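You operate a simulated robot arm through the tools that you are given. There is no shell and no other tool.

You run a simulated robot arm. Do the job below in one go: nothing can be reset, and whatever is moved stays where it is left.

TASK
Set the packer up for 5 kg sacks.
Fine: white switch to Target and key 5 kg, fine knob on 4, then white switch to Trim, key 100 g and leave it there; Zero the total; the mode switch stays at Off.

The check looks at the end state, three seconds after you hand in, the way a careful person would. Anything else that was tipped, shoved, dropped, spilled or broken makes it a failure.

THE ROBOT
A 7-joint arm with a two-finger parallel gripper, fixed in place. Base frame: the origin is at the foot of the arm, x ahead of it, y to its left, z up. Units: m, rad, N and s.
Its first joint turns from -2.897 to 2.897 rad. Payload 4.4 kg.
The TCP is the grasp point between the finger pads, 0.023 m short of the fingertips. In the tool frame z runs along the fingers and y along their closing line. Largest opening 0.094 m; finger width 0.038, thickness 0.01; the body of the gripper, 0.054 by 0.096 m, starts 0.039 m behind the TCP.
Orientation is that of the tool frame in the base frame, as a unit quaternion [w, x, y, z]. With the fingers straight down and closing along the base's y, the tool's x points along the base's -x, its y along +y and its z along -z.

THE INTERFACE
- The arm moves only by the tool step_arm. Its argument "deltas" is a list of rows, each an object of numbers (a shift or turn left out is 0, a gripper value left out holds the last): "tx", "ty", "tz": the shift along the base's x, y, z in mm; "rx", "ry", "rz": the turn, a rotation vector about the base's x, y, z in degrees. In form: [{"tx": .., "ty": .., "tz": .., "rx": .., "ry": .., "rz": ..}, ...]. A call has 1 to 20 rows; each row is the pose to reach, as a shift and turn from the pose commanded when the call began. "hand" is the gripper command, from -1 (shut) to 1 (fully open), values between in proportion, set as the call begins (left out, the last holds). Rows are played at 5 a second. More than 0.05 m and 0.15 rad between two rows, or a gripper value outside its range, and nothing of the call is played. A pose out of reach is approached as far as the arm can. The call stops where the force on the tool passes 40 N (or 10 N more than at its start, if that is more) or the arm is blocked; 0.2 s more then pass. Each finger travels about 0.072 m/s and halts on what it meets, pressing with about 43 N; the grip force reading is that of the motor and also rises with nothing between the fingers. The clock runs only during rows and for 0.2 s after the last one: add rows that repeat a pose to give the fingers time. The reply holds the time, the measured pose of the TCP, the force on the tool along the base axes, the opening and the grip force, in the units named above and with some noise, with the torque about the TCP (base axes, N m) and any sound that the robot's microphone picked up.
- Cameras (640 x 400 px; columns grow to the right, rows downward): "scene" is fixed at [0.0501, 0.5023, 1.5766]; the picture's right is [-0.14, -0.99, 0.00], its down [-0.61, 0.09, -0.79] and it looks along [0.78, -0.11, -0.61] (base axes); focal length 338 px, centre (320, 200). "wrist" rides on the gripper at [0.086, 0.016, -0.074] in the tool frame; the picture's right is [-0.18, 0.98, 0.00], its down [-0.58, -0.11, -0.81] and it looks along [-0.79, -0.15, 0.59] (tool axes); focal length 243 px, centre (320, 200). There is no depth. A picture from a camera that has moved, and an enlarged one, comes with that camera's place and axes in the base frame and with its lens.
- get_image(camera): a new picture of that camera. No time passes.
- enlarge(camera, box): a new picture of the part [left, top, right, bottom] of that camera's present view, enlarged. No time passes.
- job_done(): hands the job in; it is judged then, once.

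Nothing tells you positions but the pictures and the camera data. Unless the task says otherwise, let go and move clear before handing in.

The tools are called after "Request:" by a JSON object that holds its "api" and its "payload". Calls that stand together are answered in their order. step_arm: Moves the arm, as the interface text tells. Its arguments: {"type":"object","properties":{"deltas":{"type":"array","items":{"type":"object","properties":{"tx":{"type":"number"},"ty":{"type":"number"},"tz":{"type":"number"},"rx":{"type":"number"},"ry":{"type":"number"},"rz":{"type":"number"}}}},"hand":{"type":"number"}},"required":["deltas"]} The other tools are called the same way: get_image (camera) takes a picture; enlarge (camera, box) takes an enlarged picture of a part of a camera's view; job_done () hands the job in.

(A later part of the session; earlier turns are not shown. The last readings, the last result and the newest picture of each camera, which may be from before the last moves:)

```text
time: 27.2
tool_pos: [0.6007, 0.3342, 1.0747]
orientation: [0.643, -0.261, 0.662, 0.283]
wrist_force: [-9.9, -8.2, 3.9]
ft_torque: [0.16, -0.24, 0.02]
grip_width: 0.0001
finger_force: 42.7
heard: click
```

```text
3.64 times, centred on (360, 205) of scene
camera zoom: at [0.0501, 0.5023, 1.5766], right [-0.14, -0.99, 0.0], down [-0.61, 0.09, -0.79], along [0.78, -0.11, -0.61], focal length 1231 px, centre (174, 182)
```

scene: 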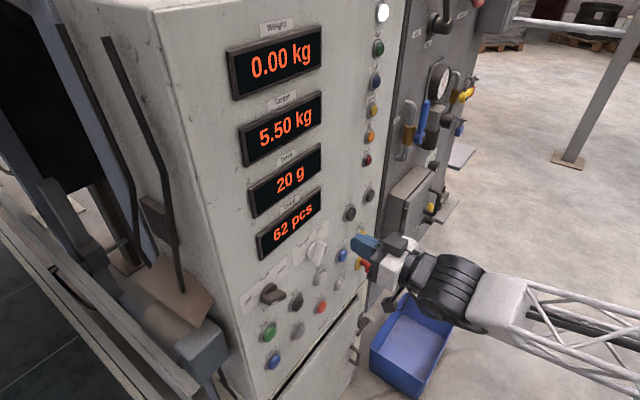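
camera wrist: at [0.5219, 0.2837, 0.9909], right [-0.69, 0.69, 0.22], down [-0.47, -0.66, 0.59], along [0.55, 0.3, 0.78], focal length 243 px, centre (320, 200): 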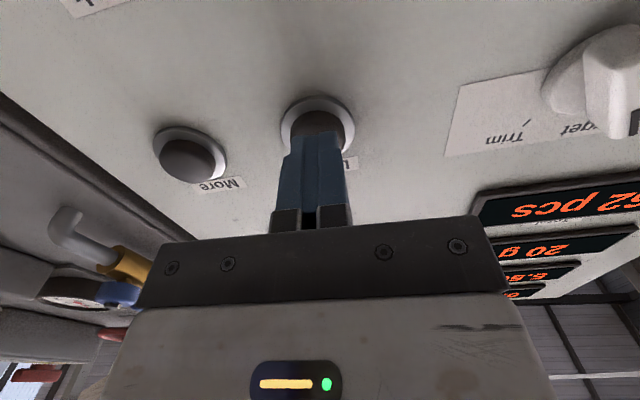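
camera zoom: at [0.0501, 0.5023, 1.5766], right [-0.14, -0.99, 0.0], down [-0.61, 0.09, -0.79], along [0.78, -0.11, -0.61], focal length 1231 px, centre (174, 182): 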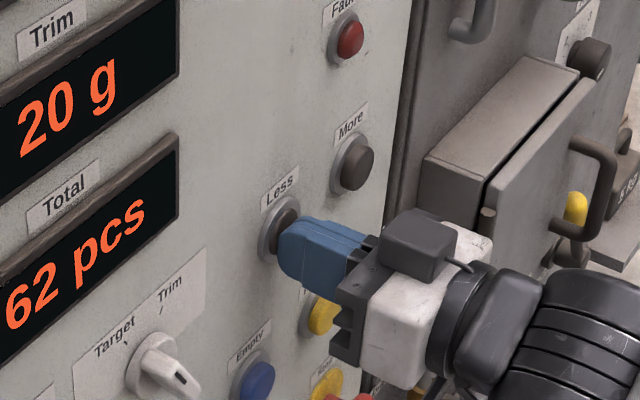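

A click, and Target now reads 5.00 kg. I'll release straight away and back off.

Request:
{"api": "step_arm", "payload": {"deltas": [{"tx": -10, "ty": -10}, {"tx": -22, "ty": -22}, {"tx": -36, "ty": -36}, {"tx": -50, "ty": -50}]}}

Request:
{"api": "enlarge", "payload": {"camera": "scene", "box": [220, 0, 400, 260]}}

```text
time: 28.2
tool_pos: [0.5504, 0.2838, 1.076]
orientation: [0.642, -0.261, 0.662, 0.284]
wrist_force: [0.0, 0.7, 1.4]
ft_torque: [-0.01, -0.02, 0.03]
grip_width: 0.0
finger_force: 42.4
```

```text
1.54 times, centred on (310, 130) of scene
camera zoom: at [0.0501, 0.5023, 1.5766], right [-0.14, -0.99, 0.0], down [-0.61, 0.09, -0.79], along [0.78, -0.11, -0.61], focal length 521 px, centre (335, 308)
```

zoom: 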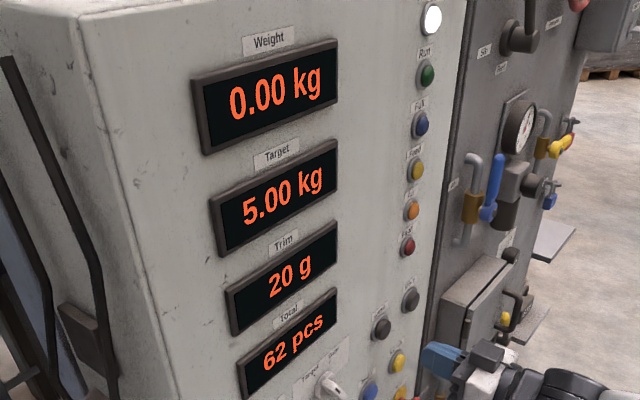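

Target is set to 5.00 kg. Next is the Fine knob on the dark panel at about u=0.735. I'll retract well clear of the protruding hatch box and travel right, staying at least 0.2 m off the panel.

Request:
{"api": "step_arm", "payload": {"deltas": [{"tx": 0, "ty": -33, "tz": -5}, {"tx": 0, "ty": -66, "tz": -10}, {"tx": 0, "ty": -99, "tz": -15}, {"tx": 0, "ty": -132, "tz": -20}, {"tx": 0, "ty": -164, "tz": -26}, {"tx": 21, "ty": -188, "tz": -33}, {"tx": 43, "ty": -212, "tz": -40}, {"tx": 64, "ty": -237, "tz": -47}, {"tx": 86, "ty": -261, "tz": -54}, {"tx": 107, "ty": -285, "tz": -61}, {"tx": 129, "ty": -310, "tz": -68}, {"tx": 150, "ty": -334, "tz": -76}, {"tx": 170, "ty": -359, "tz": -86}, {"tx": 190, "ty": -384, "tz": -96}, {"tx": 210, "ty": -409, "tz": -106}, {"tx": 230, "ty": -434, "tz": -116}, {"tx": 250, "ty": -459, "tz": -126}, {"tx": 270, "ty": -484, "tz": -136}, {"tx": 270, "ty": -484, "tz": -136}]}}

Request:
{"api": "get_image", "payload": {"camera": "wrist"}}

Request:
{"api": "get_image", "payload": {"camera": "scene"}}

```text
time: 32.2
tool_pos: [0.8225, -0.1995, 0.9402]
orientation: [0.642, -0.261, 0.663, 0.283]
wrist_force: [0.3, 0.2, -0.7]
ft_torque: [0.01, 0.0, 0.01]
grip_width: 0.0
finger_force: 42.5
```

```text
taken
camera wrist: at [0.7548, -0.2401, 0.855], right [-0.69, 0.69, 0.22], down [-0.47, -0.66, 0.59], along [0.55, 0.3, 0.78], focal length 243 px, centre (320, 200)
```

wrist: 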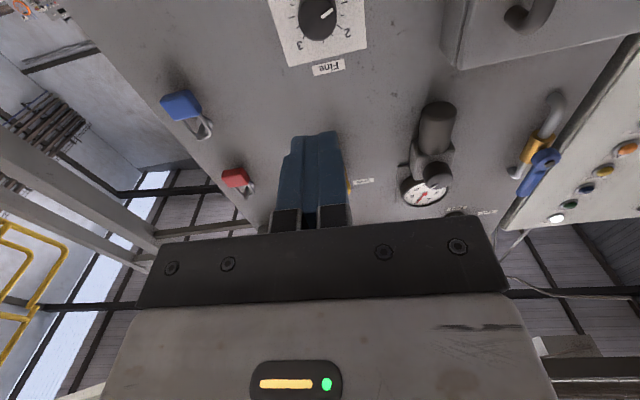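

```text
taken
```

scene: 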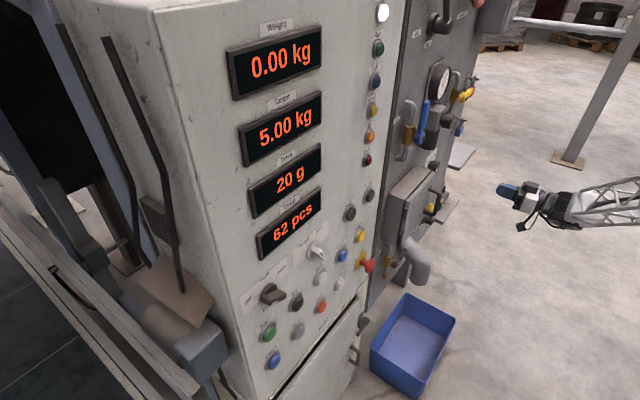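

The Fine knob is visible at the top of the wrist picture, almost on the tool axis. I'll enlarge it to read the scale.

Request:
{"api": "enlarge", "payload": {"camera": "wrist", "box": [260, 0, 380, 80]}}

Request:
{"api": "enlarge", "payload": {"camera": "scene", "box": [390, 150, 470, 240]}}

```text
5.00 times, centred on (320, 40) of wrist
camera zoom: at [0.7548, -0.2401, 0.855], right [-0.69, 0.69, 0.22], down [-0.47, -0.66, 0.59], along [0.55, 0.3, 0.78], focal length 1213 px, centre (320, 1000)
```

zoom: 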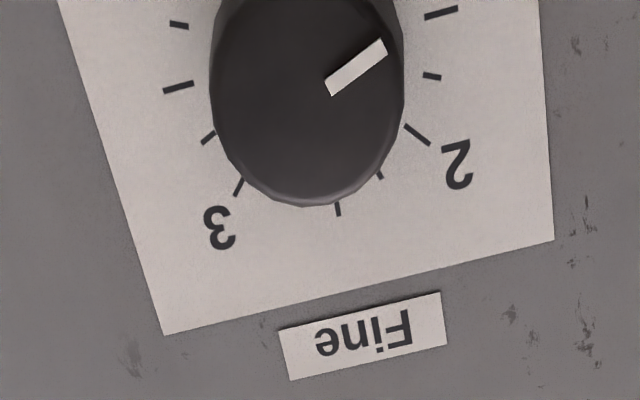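

```text
4.44 times, centred on (430, 195) of scene
camera zoom: at [0.0501, 0.5023, 1.5766], right [-0.14, -0.99, 0.0], down [-0.61, 0.09, -0.79], along [0.78, -0.11, -0.61], focal length 1504 px, centre (-169, 222)
```

zoom: 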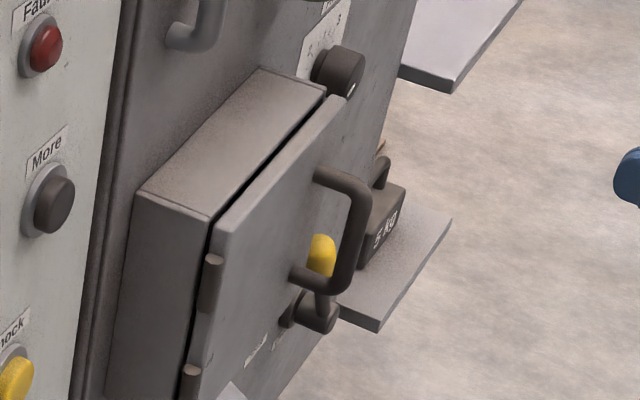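

The dial shows 2 and 3 on the upper part of its arc. I'll lower the hand to see the whole dial and all its numbers.

Request:
{"api": "step_arm", "payload": {"deltas": [{"tz": -25}, {"tz": -50}, {"tz": -70}, {"tz": -70}]}}

Request:
{"api": "enlarge", "payload": {"camera": "wrist", "box": [240, 0, 400, 100]}}

Request:
{"api": "get_image", "payload": {"camera": "wrist"}}

```text
time: 33.2
tool_pos: [0.821, -0.1999, 0.8705]
orientation: [0.642, -0.261, 0.663, 0.284]
wrist_force: [-0.9, -0.1, 0.4]
ft_torque: [-0.03, -0.01, 0.02]
grip_width: 0.0003
finger_force: 42.0
```

```text
4.00 times, centred on (320, 50) of wrist
camera zoom: at [0.7537, -0.2388, 0.7851], right [-0.69, 0.69, 0.22], down [-0.47, -0.66, 0.59], along [0.55, 0.3, 0.78], focal length 970 px, centre (320, 800)
```

zoom: 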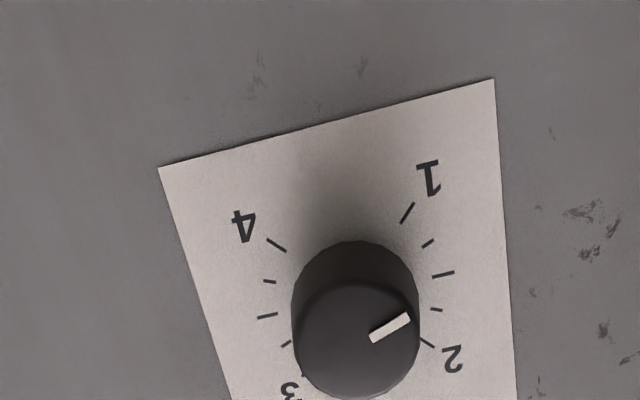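

```text
taken
camera wrist: at [0.7537, -0.2388, 0.7851], right [-0.69, 0.69, 0.22], down [-0.47, -0.66, 0.59], along [0.55, 0.3, 0.78], focal length 243 px, centre (320, 200)
```

wrist: 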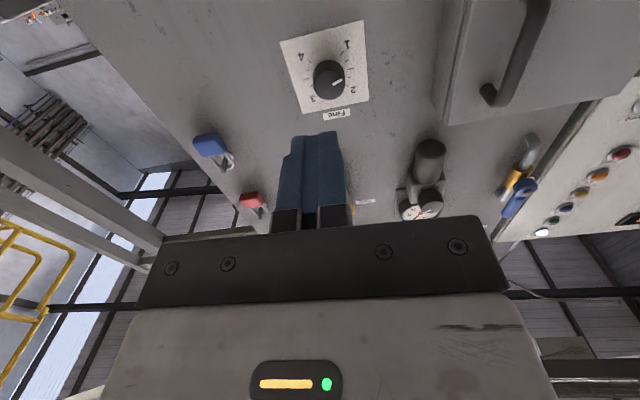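

The dial runs 1 (lower left), 2 (upper left), 3 (upper right), 4 (lower right), 90° per unit. The pointer is at about 1.3, so it needs roughly 240° clockwise in several grips. The knob centre is at about u=0.725, z=0.941. While still 0.2 m off, I'll open the hand to about 70 mm and test how far the wrist can roll here.

Request:
{"api": "step_arm", "payload": {"deltas": [{"tx": 4, "ty": 2, "tz": 25, "rx": -4, "ry": -4}, {"tx": 8, "ty": 4, "tz": 50, "rx": -9, "ry": -9}, {"tx": 10, "ty": 5, "tz": 70, "rx": -14, "ry": -14}, {"tx": 10, "ty": 5, "tz": 70, "rx": -19.5, "ry": -19.5}, {"tx": 10, "ty": 5, "tz": 70, "rx": -25, "ry": -25}, {"tx": 10, "ty": 5, "tz": 70, "rx": -30.5, "ry": -30.5}, {"tx": 10, "ty": 5, "tz": 70, "rx": -36, "ry": -36}, {"tx": 10, "ty": 5, "tz": 70, "rx": -41.5, "ry": -41.5}, {"tx": 10, "ty": 5, "tz": 70, "rx": -47, "ry": -47}, {"tx": 10, "ty": 5, "tz": 70, "rx": -52.5, "ry": -52.5}, {"tx": 10, "ty": 5, "tz": 70, "rx": -58, "ry": -58}, {"tx": 10, "ty": 5, "tz": 70, "rx": -63.6, "ry": -63.6}, {"tx": 10, "ty": 5, "tz": 70, "rx": -63.6, "ry": -63.6}], "hand": 0.5}}

Request:
{"api": "get_image", "payload": {"camera": "wrist"}}

Request:
{"api": "get_image", "payload": {"camera": "scene"}}

```text
time: 36.0
tool_pos: [0.8304, -0.1949, 0.9424]
orientation: [0.701, -0.499, 0.509, 0.002]
wrist_force: [0.4, -0.1, 0.2]
ft_torque: [-0.02, 0.02, 0.01]
grip_width: 0.0704
finger_force: 0.0
out of reach, approached as far as the arm can: row 7, 8, 9, 10, 11, 12, 13
```

```text
taken
camera wrist: at [0.8118, -0.2825, 0.8681], right [-0.59, 0.58, -0.55], down [-0.8, -0.33, 0.51], along [0.11, 0.74, 0.66], focal length 243 px, centre (320, 200)
```

wrist: 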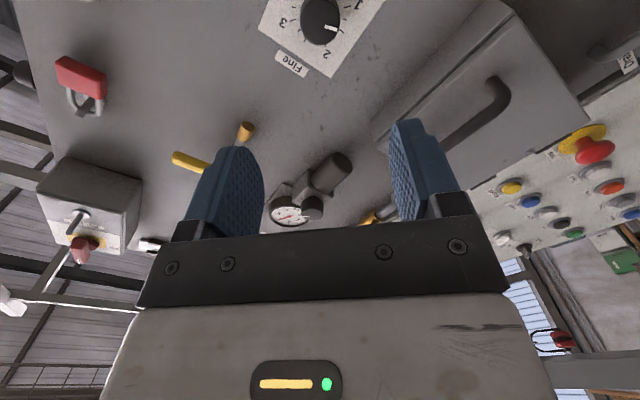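

```text
taken
```

scene: 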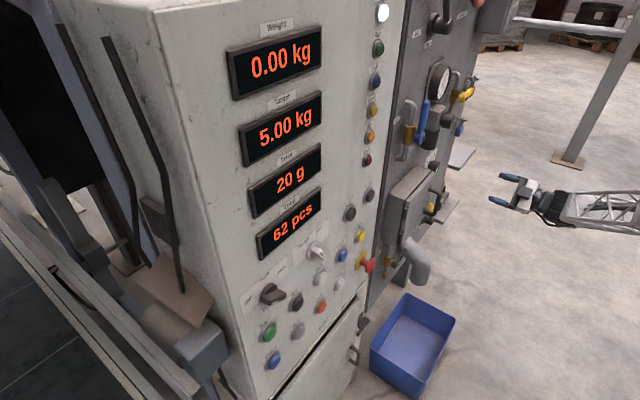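

Rolling negative, the wrist stops at about -44° here while holding position. Now I'll test the positive direction at the same safe distance.

Request:
{"api": "step_arm", "payload": {"deltas": [{"rx": 5.5, "ry": 5.5}, {"rx": 11, "ry": 11}, {"rx": 16.5, "ry": 16.5}, {"rx": 22, "ry": 22}, {"rx": 27.5, "ry": 27.5}, {"rx": 33, "ry": 33}, {"rx": 38.5, "ry": 38.5}, {"rx": 44, "ry": 44}, {"rx": 49.5, "ry": 49.5}, {"rx": 55, "ry": 55}, {"rx": 60.5, "ry": 60.5}, {"rx": 66, "ry": 66}, {"rx": 71.5, "ry": 71.5}, {"rx": 77, "ry": 77}, {"rx": 82.5, "ry": 82.5}, {"rx": 88, "ry": 88}, {"rx": 88, "ry": 88}]}}

Request:
{"api": "get_image", "payload": {"camera": "wrist"}}

Request:
{"api": "get_image", "payload": {"camera": "scene"}}

```text
time: 39.6
tool_pos: [0.8303, -0.1951, 0.9396]
orientation: [0.321, 0.209, 0.674, 0.632]
wrist_force: [-0.4, -0.2, -0.2]
ft_torque: [-0.03, 0.01, 0.0]
grip_width: 0.0704
finger_force: 0.0
```

```text
taken
camera wrist: at [0.7156, -0.187, 0.9393], right [0.01, -0.02, 1.0], down [-0.14, -0.99, -0.01], along [0.99, -0.14, -0.01], focal length 243 px, centre (320, 200)
```

wrist: 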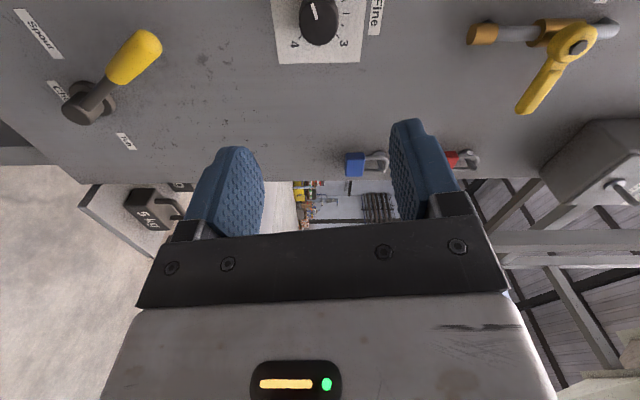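

```text
taken
```

scene: 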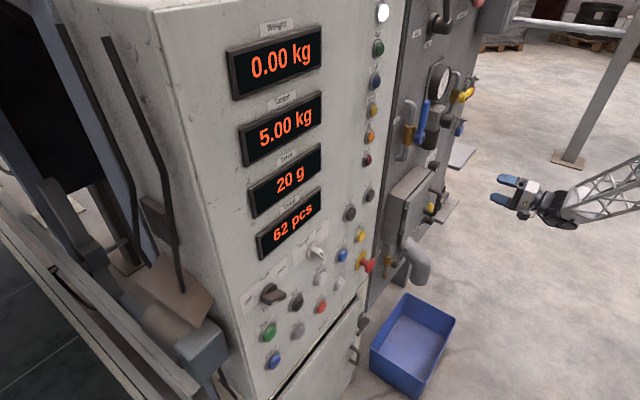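

Positive roll works freely to about +80°, so I can turn clockwise in two grips from about -40° to +85°. First I'll take a close look at the dial from this view to get the pointer angle.

Request:
{"api": "enlarge", "payload": {"camera": "wrist", "box": [260, 0, 400, 80]}}

```text
4.57 times, centred on (330, 40) of wrist
camera zoom: at [0.7156, -0.187, 0.9393], right [0.01, -0.02, 1.0], down [-0.14, -0.99, -0.01], along [0.99, -0.14, -0.01], focal length 1109 px, centre (274, 931)
```

zoom: 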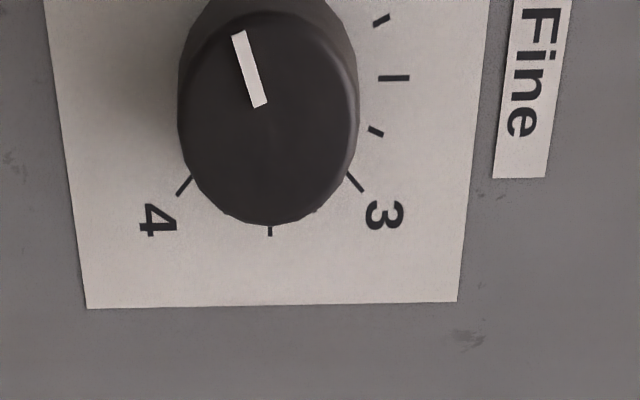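

The pointer is at about -113°, i.e. 1.25 on the dial, so it needs about 247° clockwise to reach 4. The knob is about 40 mm across and stands about 39 mm proud, centred at u≈0.726, z≈0.9395. I'll roll back to about -40° while still off the panel.

Request:
{"api": "step_arm", "payload": {"deltas": [{"rx": -5.5, "ry": -5.5}, {"rx": -11, "ry": -11}, {"rx": -16.5, "ry": -16.5}, {"rx": -22, "ry": -22}, {"rx": -27.5, "ry": -27.5}, {"rx": -33, "ry": -33}, {"rx": -38.5, "ry": -38.5}, {"rx": -44, "ry": -44}, {"rx": -49.5, "ry": -49.5}, {"rx": -55, "ry": -55}, {"rx": -60.5, "ry": -60.5}, {"rx": -66, "ry": -66}, {"rx": -71.5, "ry": -71.5}, {"rx": -77, "ry": -77}, {"rx": -82.5, "ry": -82.5}, {"rx": -84.5, "ry": -84.5}, {"rx": -84.5, "ry": -84.5}]}}

Request:
{"api": "get_image", "payload": {"camera": "wrist"}}

```text
time: 43.2
tool_pos: [0.8295, -0.1952, 0.9398]
orientation: [0.7, -0.478, 0.529, 0.033]
wrist_force: [-0.4, 0.2, 0.4]
ft_torque: [-0.01, -0.02, 0.0]
grip_width: 0.0701
finger_force: 0.0
```

```text
taken
camera wrist: at [0.8071, -0.2785, 0.8632], right [-0.62, 0.61, -0.48], down [-0.77, -0.36, 0.53], along [0.15, 0.7, 0.7], focal length 243 px, centre (320, 200)
```

wrist: 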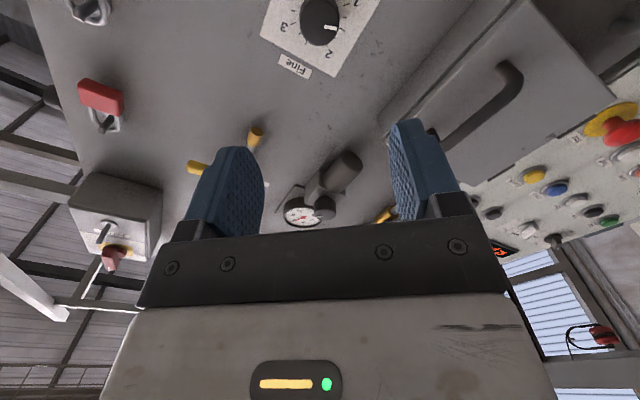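

The knob is centred between the open fingers. I'll approach to about 3 cm short of the knob face and check alignment.

Request:
{"api": "step_arm", "payload": {"deltas": [{"tx": 18, "ty": 17}, {"tx": 36, "ty": 35}, {"tx": 54, "ty": 53}, {"tx": 72, "ty": 71}, {"tx": 90, "ty": 89}, {"tx": 108, "ty": 106}, {"tx": 108, "ty": 106}]}}

Request:
{"api": "get_image", "payload": {"camera": "wrist"}}

Request:
{"api": "get_image", "payload": {"camera": "scene"}}

```text
time: 44.8
tool_pos: [0.939, -0.0878, 0.9399]
orientation: [0.7, -0.478, 0.53, 0.033]
wrist_force: [0.1, -0.6, -0.3]
ft_torque: [0.0, 0.02, -0.02]
grip_width: 0.0706
finger_force: 0.0
```

```text
taken
camera wrist: at [0.9151, -0.1714, 0.8632], right [-0.62, 0.62, -0.48], down [-0.77, -0.36, 0.53], along [0.15, 0.7, 0.7], focal length 243 px, centre (320, 200)
```

wrist: 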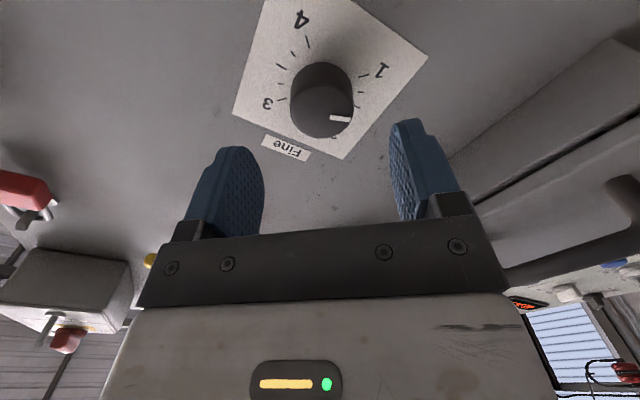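

```text
taken
```

scene: 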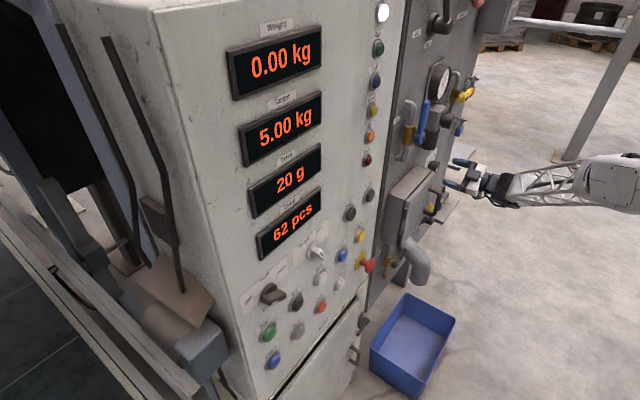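

Alignment is good: the knob face is on the axis. I'll advance so the fingers straddle the knob, with the tips stopping about 1 cm short of the panel.

Request:
{"api": "step_arm", "payload": {"deltas": [{"tx": 10, "ty": 10}, {"tx": 20, "ty": 20}, {"tx": 30, "ty": 30}, {"tx": 36, "ty": 36}, {"tx": 40, "ty": 40}, {"tx": 40, "ty": 40}]}}

Request:
{"api": "get_image", "payload": {"camera": "wrist"}}

Request:
{"api": "enlarge", "payload": {"camera": "scene", "box": [400, 120, 540, 230]}}

```text
time: 46.2
tool_pos: [0.979, -0.0492, 0.9429]
orientation: [0.7, -0.478, 0.529, 0.034]
wrist_force: [-0.8, 0.9, -0.3]
ft_torque: [0.0, 0.02, 0.01]
grip_width: 0.0703
finger_force: 0.0
```

```text
taken
camera wrist: at [0.9543, -0.1323, 0.8639], right [-0.62, 0.62, -0.48], down [-0.77, -0.36, 0.53], along [0.15, 0.7, 0.7], focal length 243 px, centre (320, 200)
```

wrist: 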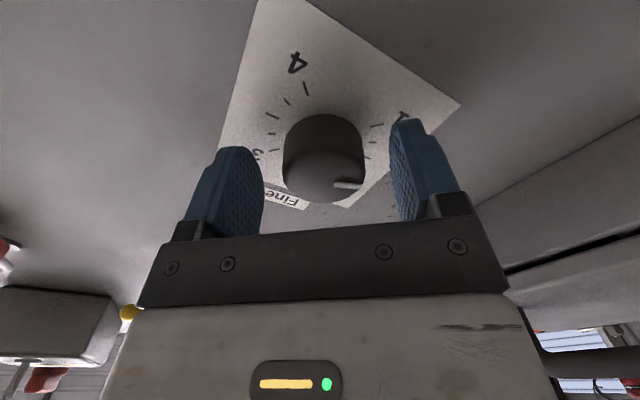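

```text
3.64 times, centred on (470, 175) of scene
camera zoom: at [0.0501, 0.5023, 1.5766], right [-0.14, -0.99, 0.0], down [-0.61, 0.09, -0.79], along [0.78, -0.11, -0.61], focal length 1231 px, centre (-226, 291)
```

zoom: 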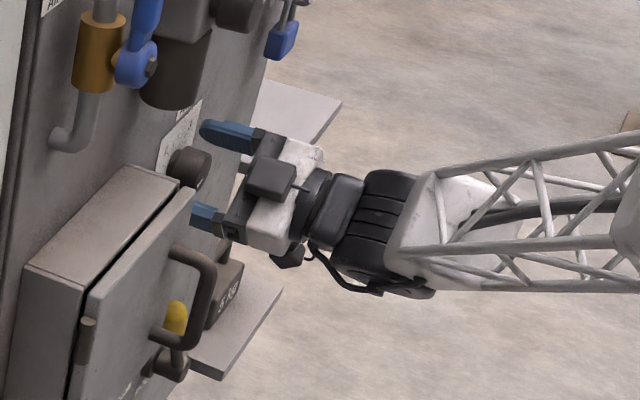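

The fingers straddle the knob with the hand about 3 mm high. I'll lower it 3 mm and close the grip.

Request:
{"api": "step_arm", "payload": {"deltas": [{"tz": -3}, {"tz": -3}]}}

Request:
{"api": "step_arm", "payload": {"deltas": [{"tz": 0}, {"tz": 0}, {"tz": 0}, {"tz": 0}], "hand": -1}}

Request:
{"api": "get_image", "payload": {"camera": "wrist"}}

```text
time: 46.8
tool_pos: [0.9771, -0.0502, 0.9366]
orientation: [0.7, -0.478, 0.53, 0.034]
wrist_force: [-0.1, 0.7, 0.2]
ft_torque: [0.02, -0.04, 0.0]
grip_width: 0.0702
finger_force: 0.1
```

```text
time: 47.8
tool_pos: [0.9783, -0.0497, 0.9373]
orientation: [0.7, -0.479, 0.529, 0.033]
wrist_force: [11.8, -4.6, 2.8]
ft_torque: [0.07, 0.02, -0.33]
grip_width: 0.0414
finger_force: 45.3
```

```text
taken
camera wrist: at [0.9546, -0.1326, 0.8607], right [-0.62, 0.62, -0.48], down [-0.77, -0.36, 0.53], along [0.15, 0.7, 0.7], focal length 243 px, centre (320, 200)
```

wrist: 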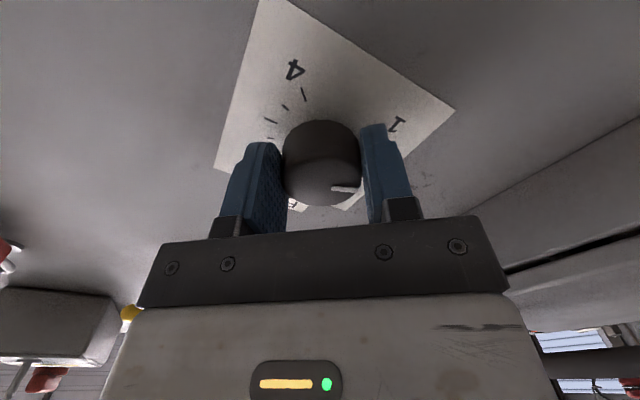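

The knob is gripped at 41 mm with a side force of about 12 N toward +u, so the hand is a bit off-centre. I'll nudge the hand 2 mm that way to balance it.

Request:
{"api": "step_arm", "payload": {"deltas": [{"tx": 1.0, "ty": -1.0}, {"tx": 1.0, "ty": -1.0}]}}

```text
time: 48.3
tool_pos: [0.9785, -0.0498, 0.9373]
orientation: [0.7, -0.479, 0.528, 0.036]
wrist_force: [-17.1, -2.0, 5.5]
ft_torque: [0.37, -0.4, 0.55]
grip_width: 0.0413
finger_force: 45.3
stopped in row 2: the force on the tool passed its limit at 42 N (the readings are from after the stop); the commanded pose is now the measured one
```

The arm is stiff against the clamped knob, so I'll leave the position as it is now and try turning clockwise in small steps, watching the force.

Request:
{"api": "step_arm", "payload": {"deltas": [{"rx": 2, "ry": 2}, {"rx": 4, "ry": 4}, {"rx": 6, "ry": 6}, {"rx": 8, "ry": 8}]}}

Request:
{"api": "get_image", "payload": {"camera": "wrist"}}

```text
time: 49.1
tool_pos: [0.9783, -0.0494, 0.939]
orientation: [0.697, -0.442, 0.559, 0.083]
wrist_force: [-20.7, -2.5, 5.4]
ft_torque: [0.42, -0.42, 0.68]
grip_width: 0.0412
finger_force: 44.8
stopped in row 3: the force on the tool passed its limit at 41 N (the readings are from after the stop); the commanded pose is now the measured one
```

```text
taken
camera wrist: at [0.9475, -0.1251, 0.8554], right [-0.67, 0.65, -0.36], down [-0.71, -0.42, 0.57], along [0.22, 0.63, 0.74], focal length 243 px, centre (320, 200)
```

wrist: 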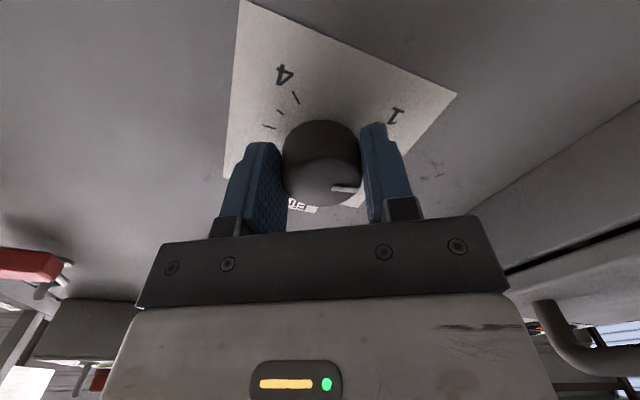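

The knob turned with the hand by about 8°, but the grip is very stiff, and my nudge left a side load. I'll ease the grip to just touching so it's more compliant and see how the forces settle.

Request:
{"api": "step_arm", "payload": {"deltas": [{"tx": 0}, {"tx": 0}, {"tx": 0}], "hand": -0.05}}

Request:
{"api": "step_arm", "payload": {"deltas": [{"tx": 0}, {"tx": 0}, {"tx": 0}], "hand": -0.14}}

```text
time: 49.9
tool_pos: [0.9787, -0.0494, 0.9372]
orientation: [0.696, -0.444, 0.559, 0.083]
wrist_force: [1.0, 0.2, 0.2]
ft_torque: [0.03, -0.01, 0.0]
grip_width: 0.0447
finger_force: 0.1
```

```text
time: 50.7
tool_pos: [0.9784, -0.0504, 0.9366]
orientation: [0.696, -0.443, 0.559, 0.083]
wrist_force: [-0.4, 0.2, 0.3]
ft_torque: [-0.05, 0.02, 0.06]
grip_width: 0.0412
finger_force: 45.0
```

The grip is now balanced, with near-zero side force. I'll turn clockwise slowly in small steps.

Request:
{"api": "step_arm", "payload": {"deltas": [{"rx": 2, "ry": 2}, {"rx": 4, "ry": 4}, {"rx": 6, "ry": 6}, {"rx": 8, "ry": 8}, {"rx": 10, "ry": 10}, {"rx": 12, "ry": 12}, {"rx": 14, "ry": 14}, {"rx": 16, "ry": 16}]}}

Request:
{"api": "get_image", "payload": {"camera": "wrist"}}

```text
time: 52.5
tool_pos: [0.9788, -0.0491, 0.9383]
orientation: [0.667, -0.327, 0.633, 0.219]
wrist_force: [-2.7, 9.4, -2.8]
ft_torque: [-0.04, -0.03, 0.14]
grip_width: 0.044
finger_force: 4.0
```

```text
taken
camera wrist: at [0.9241, -0.1011, 0.8494], right [-0.71, 0.7, 0.03], down [-0.55, -0.58, 0.6], along [0.44, 0.42, 0.8], focal length 243 px, centre (320, 200)
```

wrist: 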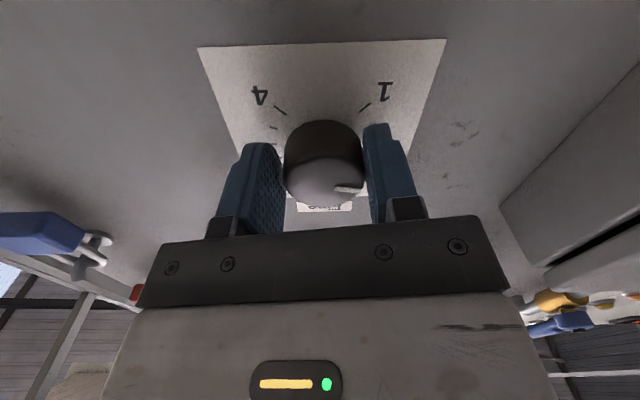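

The hand turned about 22°, but the grip opened slightly to 44 mm with low force. I'll zoom in to see whether the knob followed.

Request:
{"api": "enlarge", "payload": {"camera": "wrist", "box": [200, 40, 460, 230]}}

Request:
{"api": "enlarge", "payload": {"camera": "scene", "box": [400, 130, 500, 220]}}

```text
2.11 times, centred on (330, 135) of wrist
camera zoom: at [0.9241, -0.1011, 0.8494], right [-0.71, 0.7, 0.03], down [-0.55, -0.58, 0.6], along [0.44, 0.42, 0.8], focal length 511 px, centre (299, 337)
```

zoom: 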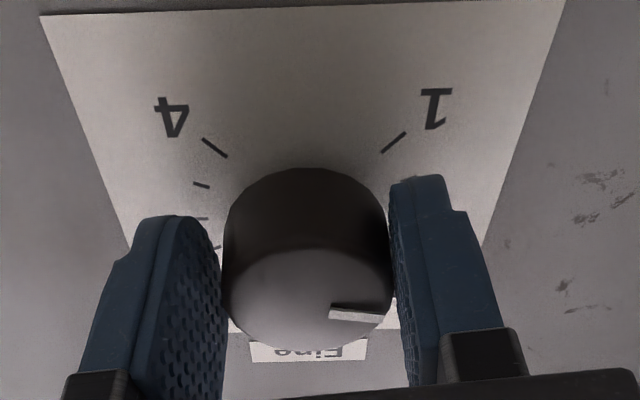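

```text
4.44 times, centred on (450, 175) of scene
camera zoom: at [0.0501, 0.5023, 1.5766], right [-0.14, -0.99, 0.0], down [-0.61, 0.09, -0.79], along [0.78, -0.11, -0.61], focal length 1504 px, centre (-258, 311)
```

zoom: 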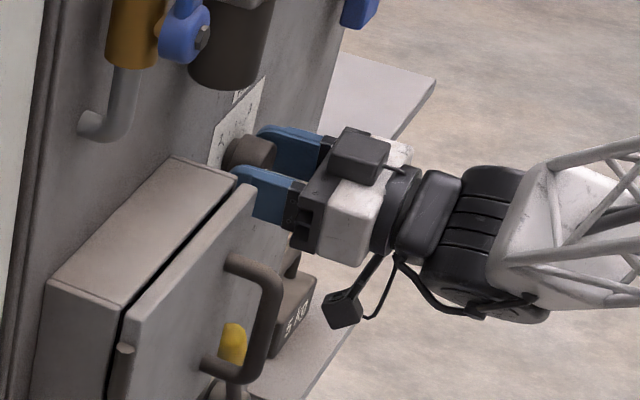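

The knob has followed and the pointer is now close to 1.5. I'll re-tighten the grip in place.

Request:
{"api": "step_arm", "payload": {"deltas": [{"tx": 0}, {"tx": 0}, {"tx": 0}], "hand": -0.2}}

```text
time: 53.3
tool_pos: [0.979, -0.0495, 0.9377]
orientation: [0.666, -0.328, 0.633, 0.22]
wrist_force: [-9.7, 11.2, -1.2]
ft_torque: [0.03, -0.11, 0.38]
grip_width: 0.0442
finger_force: 7.0
```

Request:
{"api": "step_arm", "payload": {"deltas": [{"tx": 0}, {"tx": 0}, {"tx": 0}, {"tx": 0}, {"tx": 0}], "hand": -1}}

Request:
{"api": "enlarge", "payload": {"camera": "wrist", "box": [200, 40, 460, 230]}}

```text
time: 53.8
tool_pos: [0.978, -0.049, 0.9377]
orientation: [0.666, -0.328, 0.633, 0.221]
wrist_force: [-14.0, 0.9, 5.2]
ft_torque: [0.07, -0.1, 0.4]
grip_width: 0.0413
finger_force: 44.9
stopped in row 2: the force on the tool passed its limit at 41 N (the readings are from after the stop); the commanded pose is now the measured one
```

```text
2.11 times, centred on (330, 135) of wrist
camera zoom: at [0.9234, -0.1005, 0.8489], right [-0.71, 0.7, 0.03], down [-0.55, -0.58, 0.6], along [0.44, 0.42, 0.8], focal length 511 px, centre (299, 337)
```

zoom: 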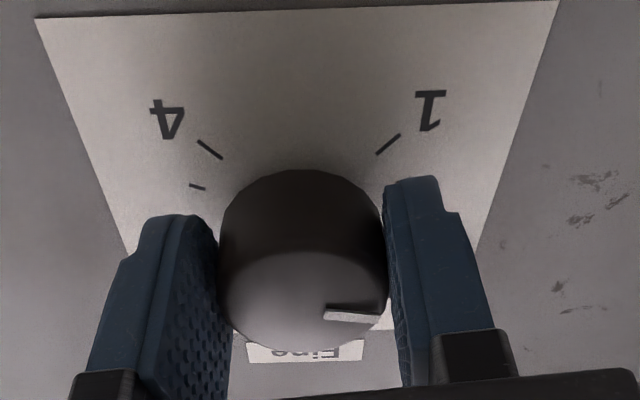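

The readings from the different grips put the true knob centre about 3.5 mm above and 1.5 mm left of the hand's current centre. I'll open slightly, recentre there, then close again.

Request:
{"api": "step_arm", "payload": {"deltas": [{"tx": 0}, {"tx": 0}, {"tx": -1, "ty": 1, "tz": 3.5}, {"tx": -1, "ty": 1, "tz": 3.5}], "hand": 0.1}}

Request:
{"api": "step_arm", "payload": {"deltas": [{"tx": 0}, {"tx": 0}, {"tx": 0}, {"tx": 0}], "hand": -0.3}}

```text
time: 54.8
tool_pos: [0.9772, -0.0477, 0.9408]
orientation: [0.666, -0.326, 0.634, 0.221]
wrist_force: [0.6, -0.3, 0.2]
ft_torque: [0.0, -0.01, 0.02]
grip_width: 0.0519
finger_force: 0.1
```

```text
time: 55.8
tool_pos: [0.9772, -0.0486, 0.9403]
orientation: [0.666, -0.327, 0.633, 0.22]
wrist_force: [14.4, -5.3, -1.4]
ft_torque: [-0.11, 0.13, -0.32]
grip_width: 0.0415
finger_force: 45.6
```

The grip is nearly balanced now. I'll turn clockwise again in small steps.

Request:
{"api": "step_arm", "payload": {"deltas": [{"rx": 2, "ry": 2}, {"rx": 4, "ry": 4}, {"rx": 6, "ry": 6}, {"rx": 8, "ry": 8}, {"rx": 10, "ry": 10}, {"rx": 12, "ry": 12}, {"rx": 14, "ry": 14}, {"rx": 16, "ry": 16}, {"rx": 18, "ry": 18}, {"rx": 20, "ry": 20}]}}

Request:
{"api": "enlarge", "payload": {"camera": "wrist", "box": [200, 40, 460, 230]}}

```text
time: 57.0
tool_pos: [0.9778, -0.0481, 0.9399]
orientation: [0.638, -0.254, 0.665, 0.295]
wrist_force: [20.7, -4.2, -7.1]
ft_torque: [-0.04, 0.01, -0.36]
grip_width: 0.0415
finger_force: 44.7
stopped in row 5: the force on the tool passed its limit at 43 N (the readings are from after the stop); the commanded pose is now the measured one
```

```text
2.11 times, centred on (330, 135) of wrist
camera zoom: at [0.9095, -0.0862, 0.8548], right [-0.69, 0.68, 0.25], down [-0.45, -0.68, 0.58], along [0.56, 0.29, 0.77], focal length 511 px, centre (299, 337)
```

zoom: 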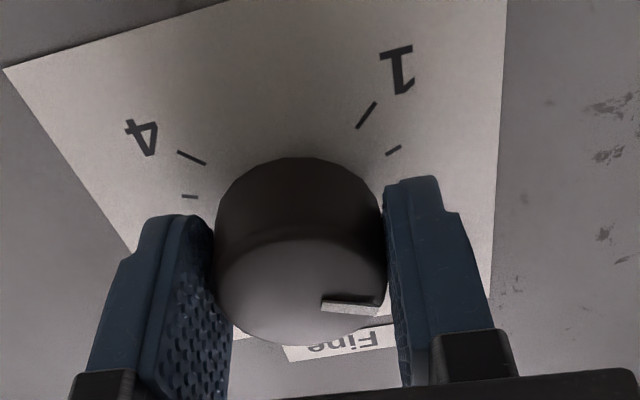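

The hard squeeze makes the arm too stiff, while the earlier lighter command (-0.14) turned the knob 22° without trouble. I'll relax to that lighter command and turn again.

Request:
{"api": "step_arm", "payload": {"deltas": [{"tx": 0}, {"tx": 0}], "hand": -0.05}}

Request:
{"api": "step_arm", "payload": {"deltas": [{"tx": 0}, {"tx": 0}, {"rx": 3, "ry": 3}, {"rx": 6, "ry": 6}, {"rx": 9, "ry": 9}, {"rx": 12, "ry": 12}, {"rx": 15, "ry": 15}, {"rx": 18, "ry": 18}], "hand": -0.14}}

Request:
{"api": "enlarge", "payload": {"camera": "wrist", "box": [200, 40, 460, 230]}}

```text
time: 57.6
tool_pos: [0.9775, -0.0474, 0.9405]
orientation: [0.638, -0.255, 0.664, 0.295]
wrist_force: [0.7, 0.4, 0.1]
ft_torque: [-0.01, 0.03, -0.01]
grip_width: 0.0445
finger_force: 0.1
```

```text
time: 59.4
tool_pos: [0.9774, -0.0462, 0.9393]
orientation: [0.558, -0.103, 0.702, 0.43]
wrist_force: [4.5, -1.8, -2.3]
ft_torque: [-0.03, 0.0, -0.09]
grip_width: 0.0427
finger_force: 2.8
```

```text
2.11 times, centred on (330, 135) of wrist
camera zoom: at [0.8846, -0.0616, 0.8713], right [-0.55, 0.54, 0.64], down [-0.28, -0.84, 0.46], along [0.79, 0.07, 0.61], focal length 511 px, centre (299, 337)
```

zoom: 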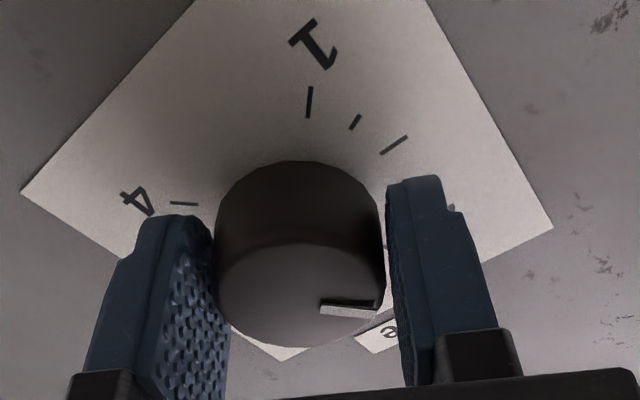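

The light grip works: the hand is now at +29°, the knob has followed, and forces are small. I'll continue clockwise to about +85°.

Request:
{"api": "step_arm", "payload": {"deltas": [{"rx": 3, "ry": 3}, {"rx": 6, "ry": 6}, {"rx": 9, "ry": 9}, {"rx": 12, "ry": 12}, {"rx": 15, "ry": 15}, {"rx": 18, "ry": 18}, {"rx": 21, "ry": 21}, {"rx": 24, "ry": 24}, {"rx": 27, "ry": 27}, {"rx": 30, "ry": 30}, {"rx": 33, "ry": 33}, {"rx": 36, "ry": 36}, {"rx": 39, "ry": 39}]}}

Request:
{"api": "enlarge", "payload": {"camera": "wrist", "box": [200, 40, 460, 230]}}

Request:
{"api": "enlarge", "payload": {"camera": "scene", "box": [380, 130, 520, 240]}}

```text
time: 62.2
tool_pos: [0.978, -0.047, 0.9401]
orientation: [0.3, 0.232, 0.663, 0.645]
wrist_force: [0.8, -2.8, -3.8]
ft_torque: [-0.1, 0.11, -0.01]
grip_width: 0.0425
finger_force: 3.0
```

```text
2.11 times, centred on (330, 135) of wrist
camera zoom: at [0.8628, -0.039, 0.9458], right [0.06, -0.07, 1.0], down [-0.14, -0.99, -0.06], along [0.99, -0.13, -0.06], focal length 511 px, centre (299, 337)
```

zoom: 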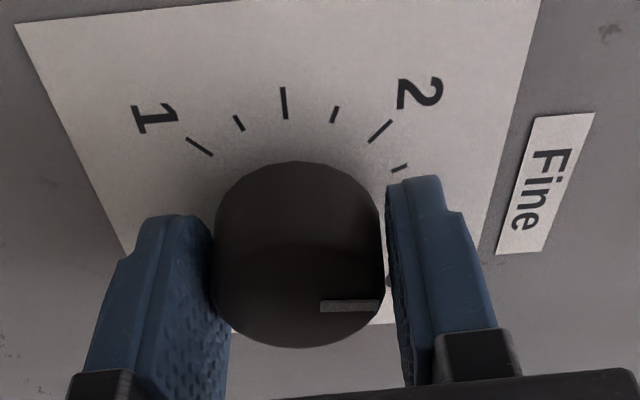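

```text
3.64 times, centred on (450, 185) of scene
camera zoom: at [0.0501, 0.5023, 1.5766], right [-0.14, -0.99, 0.0], down [-0.61, 0.09, -0.79], along [0.78, -0.11, -0.61], focal length 1231 px, centre (-153, 254)
```

zoom: 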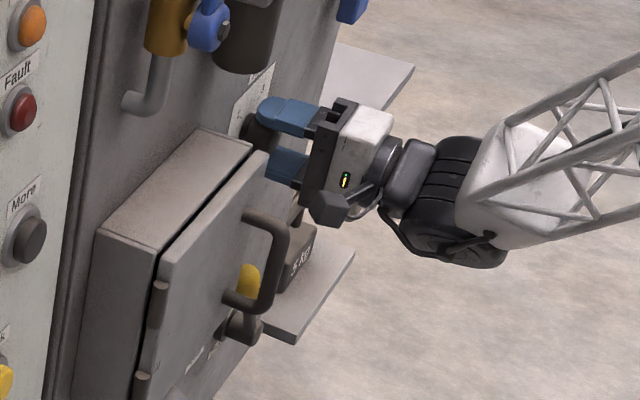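

The knob follows well and is now around 2.6. I'll open the fingers wide around the knob, check the pointer, and roll back for a second turn.

Request:
{"api": "step_arm", "payload": {"deltas": [{"tx": 0}, {"tx": 0}, {"tx": 0}], "hand": 0.5}}

Request:
{"api": "enlarge", "payload": {"camera": "wrist", "box": [200, 40, 460, 230]}}

```text
time: 63.0
tool_pos: [0.9762, -0.0474, 0.9399]
orientation: [0.3, 0.232, 0.663, 0.645]
wrist_force: [-0.6, -0.1, -0.1]
ft_torque: [-0.03, -0.01, -0.01]
grip_width: 0.0705
finger_force: 0.1
```

```text
2.11 times, centred on (330, 135) of wrist
camera zoom: at [0.8629, -0.039, 0.9461], right [0.05, -0.07, 1.0], down [-0.14, -0.99, -0.06], along [0.99, -0.13, -0.06], focal length 511 px, centre (299, 337)
```

zoom: 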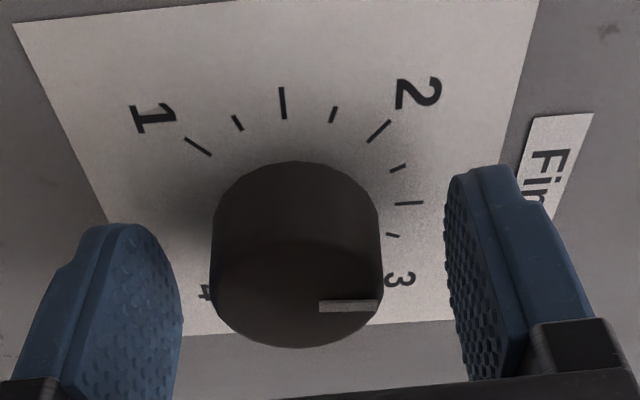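

The pointer is at about 2.5 (straight up), so about 133° clockwise remains. With the fingers open around the knob, I'll roll back to about -41°.

Request:
{"api": "step_arm", "payload": {"deltas": [{"rx": -5.5, "ry": -5.5}, {"rx": -11, "ry": -11}, {"rx": -16.5, "ry": -16.5}, {"rx": -22, "ry": -22}, {"rx": -27.5, "ry": -27.5}, {"rx": -33, "ry": -33}, {"rx": -38.5, "ry": -38.5}, {"rx": -44, "ry": -44}, {"rx": -49.5, "ry": -49.5}, {"rx": -55, "ry": -55}, {"rx": -60.5, "ry": -60.5}, {"rx": -66, "ry": -66}, {"rx": -71.5, "ry": -71.5}, {"rx": -77, "ry": -77}, {"rx": -82.5, "ry": -82.5}, {"rx": -88, "ry": -88}, {"rx": -88, "ry": -88}]}}

Request:
{"api": "enlarge", "payload": {"camera": "wrist", "box": [200, 40, 460, 230]}}

```text
time: 66.6
tool_pos: [0.9778, -0.0475, 0.941]
orientation: [0.7, -0.482, 0.526, 0.03]
wrist_force: [0.1, -0.2, 0.2]
ft_torque: [-0.02, 0.0, -0.03]
grip_width: 0.0706
finger_force: 0.0
```

```text
2.11 times, centred on (330, 135) of wrist
camera zoom: at [0.9547, -0.1315, 0.864], right [-0.62, 0.61, -0.49], down [-0.77, -0.36, 0.53], along [0.15, 0.71, 0.69], focal length 511 px, centre (299, 337)
```

zoom: 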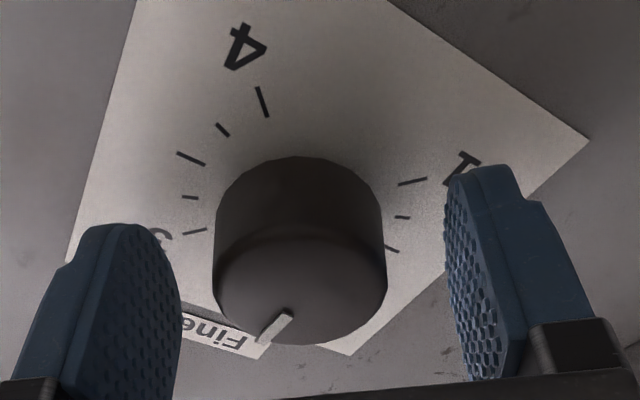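

The pointer stayed put while rolling back. Now I'll close lightly and turn clockwise again.

Request:
{"api": "step_arm", "payload": {"deltas": [{"tx": 0}, {"tx": 0}, {"tx": 0}], "hand": -0.05}}

Request:
{"api": "step_arm", "payload": {"deltas": [{"tx": 0}, {"tx": 0}, {"rx": 3, "ry": 3}, {"rx": 6, "ry": 6}, {"rx": 9, "ry": 9}, {"rx": 12, "ry": 12}, {"rx": 15, "ry": 15}, {"rx": 18, "ry": 18}, {"rx": 21, "ry": 21}, {"rx": 24, "ry": 24}, {"rx": 27, "ry": 27}, {"rx": 30, "ry": 30}, {"rx": 33, "ry": 33}, {"rx": 36, "ry": 36}, {"rx": 39, "ry": 39}, {"rx": 42, "ry": 42}], "hand": -0.14}}

Request:
{"api": "enlarge", "payload": {"camera": "wrist", "box": [200, 40, 460, 230]}}

```text
time: 67.4
tool_pos: [0.9781, -0.0475, 0.9408]
orientation: [0.7, -0.484, 0.525, 0.031]
wrist_force: [-0.1, 0.3, 0.1]
ft_torque: [0.01, -0.03, -0.02]
grip_width: 0.0447
finger_force: 0.2
```

```text
time: 70.8
tool_pos: [0.9766, -0.0467, 0.9395]
orientation: [0.593, -0.162, 0.691, 0.38]
wrist_force: [5.7, -3.0, -1.8]
ft_torque: [-0.06, 0.03, -0.06]
grip_width: 0.0429
finger_force: 2.7
```

```text
2.11 times, centred on (330, 135) of wrist
camera zoom: at [0.8934, -0.0702, 0.8633], right [-0.62, 0.6, 0.5], down [-0.34, -0.78, 0.52], along [0.71, 0.15, 0.69], focal length 511 px, centre (299, 337)
```

zoom: 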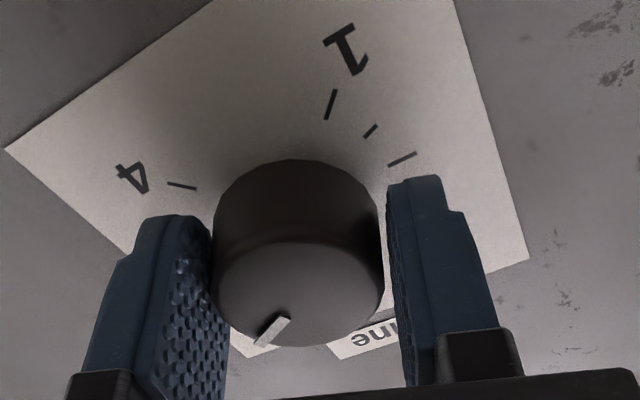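

The knob is following cleanly, about 60° so far. I'll continue clockwise by about another 68°, then read the dial.

Request:
{"api": "step_arm", "payload": {"deltas": [{"rx": 3, "ry": 3}, {"rx": 6, "ry": 6}, {"rx": 9, "ry": 9}, {"rx": 12, "ry": 12}, {"rx": 15, "ry": 15}, {"rx": 18, "ry": 18}, {"rx": 21, "ry": 21}, {"rx": 24, "ry": 24}, {"rx": 27, "ry": 27}, {"rx": 30, "ry": 30}, {"rx": 33, "ry": 33}, {"rx": 36, "ry": 36}, {"rx": 39, "ry": 39}, {"rx": 42, "ry": 42}, {"rx": 45, "ry": 45}, {"rx": 48, "ry": 48}]}}

Request:
{"api": "enlarge", "payload": {"camera": "wrist", "box": [200, 40, 460, 230]}}

```text
time: 74.2
tool_pos: [0.9779, -0.0482, 0.9399]
orientation: [0.283, 0.249, 0.657, 0.653]
wrist_force: [-3.0, -4.0, -6.7]
ft_torque: [-0.25, 0.2, 0.02]
grip_width: 0.0441
finger_force: 3.9
```

```text
2.11 times, centred on (330, 135) of wrist
camera zoom: at [0.8628, -0.0404, 0.9507], right [0.09, -0.1, 0.99], down [-0.14, -0.99, -0.09], along [0.99, -0.13, -0.1], focal length 511 px, centre (299, 337)
```

zoom: 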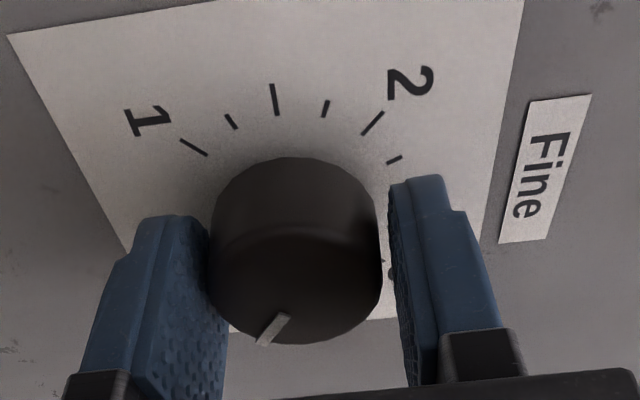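

The pointer reads about 130–132°, i.e. 3.95. I'll add about 4° more and then open to read it exactly.

Request:
{"api": "step_arm", "payload": {"deltas": [{"rx": 1.5, "ry": 1.5}, {"rx": 3, "ry": 3}, {"rx": 3, "ry": 3}]}}

Request:
{"api": "step_arm", "payload": {"deltas": [{"tx": 0}, {"tx": 0}, {"tx": 0}], "hand": 0.5}}

Request:
{"api": "enlarge", "payload": {"camera": "wrist", "box": [200, 40, 460, 230]}}

```text
time: 75.0
tool_pos: [0.9773, -0.0468, 0.9417]
orientation: [0.26, 0.273, 0.647, 0.663]
wrist_force: [-3.0, -1.7, -9.2]
ft_torque: [-0.22, 0.19, 0.01]
grip_width: 0.0447
finger_force: 4.6
```

```text
time: 75.8
tool_pos: [0.9783, -0.0494, 0.9414]
orientation: [0.26, 0.272, 0.648, 0.663]
wrist_force: [-0.1, -0.4, -0.2]
ft_torque: [0.0, 0.02, -0.01]
grip_width: 0.0706
finger_force: 0.0
```

```text
2.11 times, centred on (330, 135) of wrist
camera zoom: at [0.8639, -0.0409, 0.9577], right [0.14, -0.16, 0.98], down [-0.15, -0.98, -0.13], along [0.98, -0.12, -0.16], focal length 511 px, centre (299, 337)
```

zoom: 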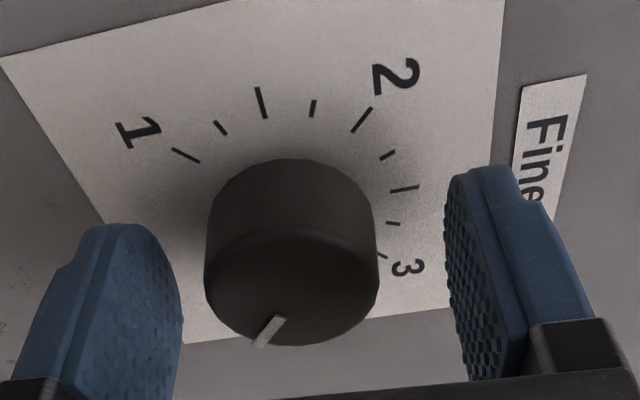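

I'll back straight off the knob, roll back upright and look at the dial from lower down to read the pointer precisely.

Request:
{"api": "step_arm", "payload": {"deltas": [{"tx": -20, "ty": -20}, {"tx": -45, "ty": -45}, {"tx": -75, "ty": -75}, {"tx": -105, "ty": -105, "rx": -4, "ry": -4}, {"tx": -130, "ty": -130, "rx": -9, "ry": -9}, {"tx": -146, "ty": -146, "rx": -14, "ry": -14}, {"tx": -146, "ty": -146, "tz": -10, "rx": -19.5, "ry": -19.5}, {"tx": -146, "ty": -146, "tz": -20, "rx": -25, "ry": -25}, {"tx": -146, "ty": -146, "tz": -30, "rx": -30.5, "ry": -30.5}, {"tx": -146, "ty": -146, "tz": -40, "rx": -36, "ry": -36}, {"tx": -146, "ty": -146, "tz": -50, "rx": -41.5, "ry": -41.5}, {"tx": -146, "ty": -146, "tz": -55, "rx": -47, "ry": -47}, {"tx": -146, "ty": -146, "tz": -55, "rx": -52.5, "ry": -52.5}, {"tx": -146, "ty": -146, "tz": -55, "rx": -58, "ry": -58}, {"tx": -146, "ty": -146, "tz": -55, "rx": -63.5, "ry": -63.5}, {"tx": -146, "ty": -146, "tz": -55, "rx": -63.5, "ry": -63.5}]}}

Request:
{"api": "enlarge", "payload": {"camera": "wrist", "box": [250, 0, 390, 90]}}

Request:
{"api": "enlarge", "payload": {"camera": "scene", "box": [400, 140, 460, 200]}}

```text
time: 79.2
tool_pos: [0.8313, -0.1939, 0.8854]
orientation: [0.643, -0.268, 0.66, 0.283]
wrist_force: [-0.3, 0.6, 0.4]
ft_torque: [0.0, 0.0, 0.0]
grip_width: 0.0707
finger_force: 0.1
```

```text
4.44 times, centred on (320, 45) of wrist
camera zoom: at [0.7655, -0.2347, 0.7992], right [-0.7, 0.68, 0.21], down [-0.47, -0.66, 0.59], along [0.54, 0.31, 0.78], focal length 1078 px, centre (320, 889)
```

zoom: 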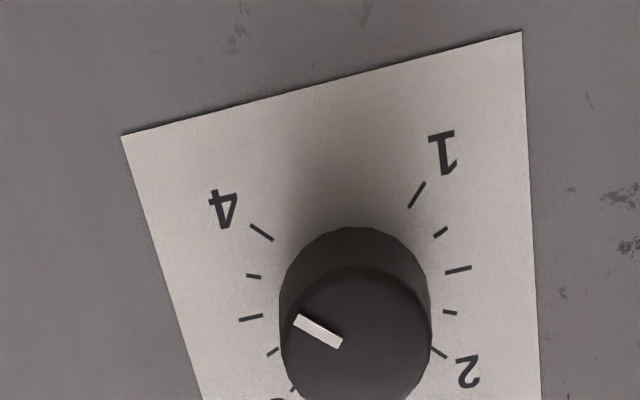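

```text
6.67 times, centred on (430, 170) of scene
camera zoom: at [0.0501, 0.5023, 1.5766], right [-0.14, -0.99, 0.0], down [-0.61, 0.09, -0.79], along [0.78, -0.11, -0.61], focal length 2256 px, centre (-413, 400)
```

zoom: 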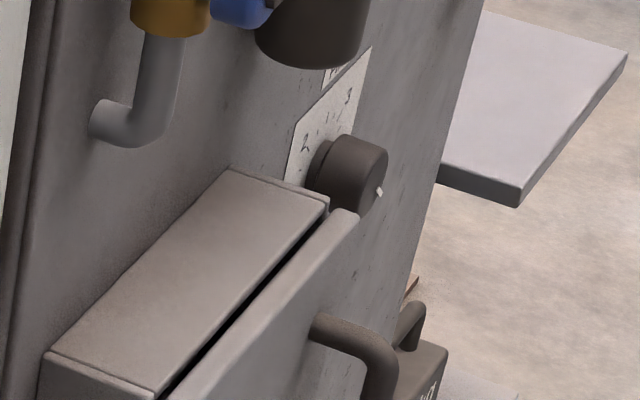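

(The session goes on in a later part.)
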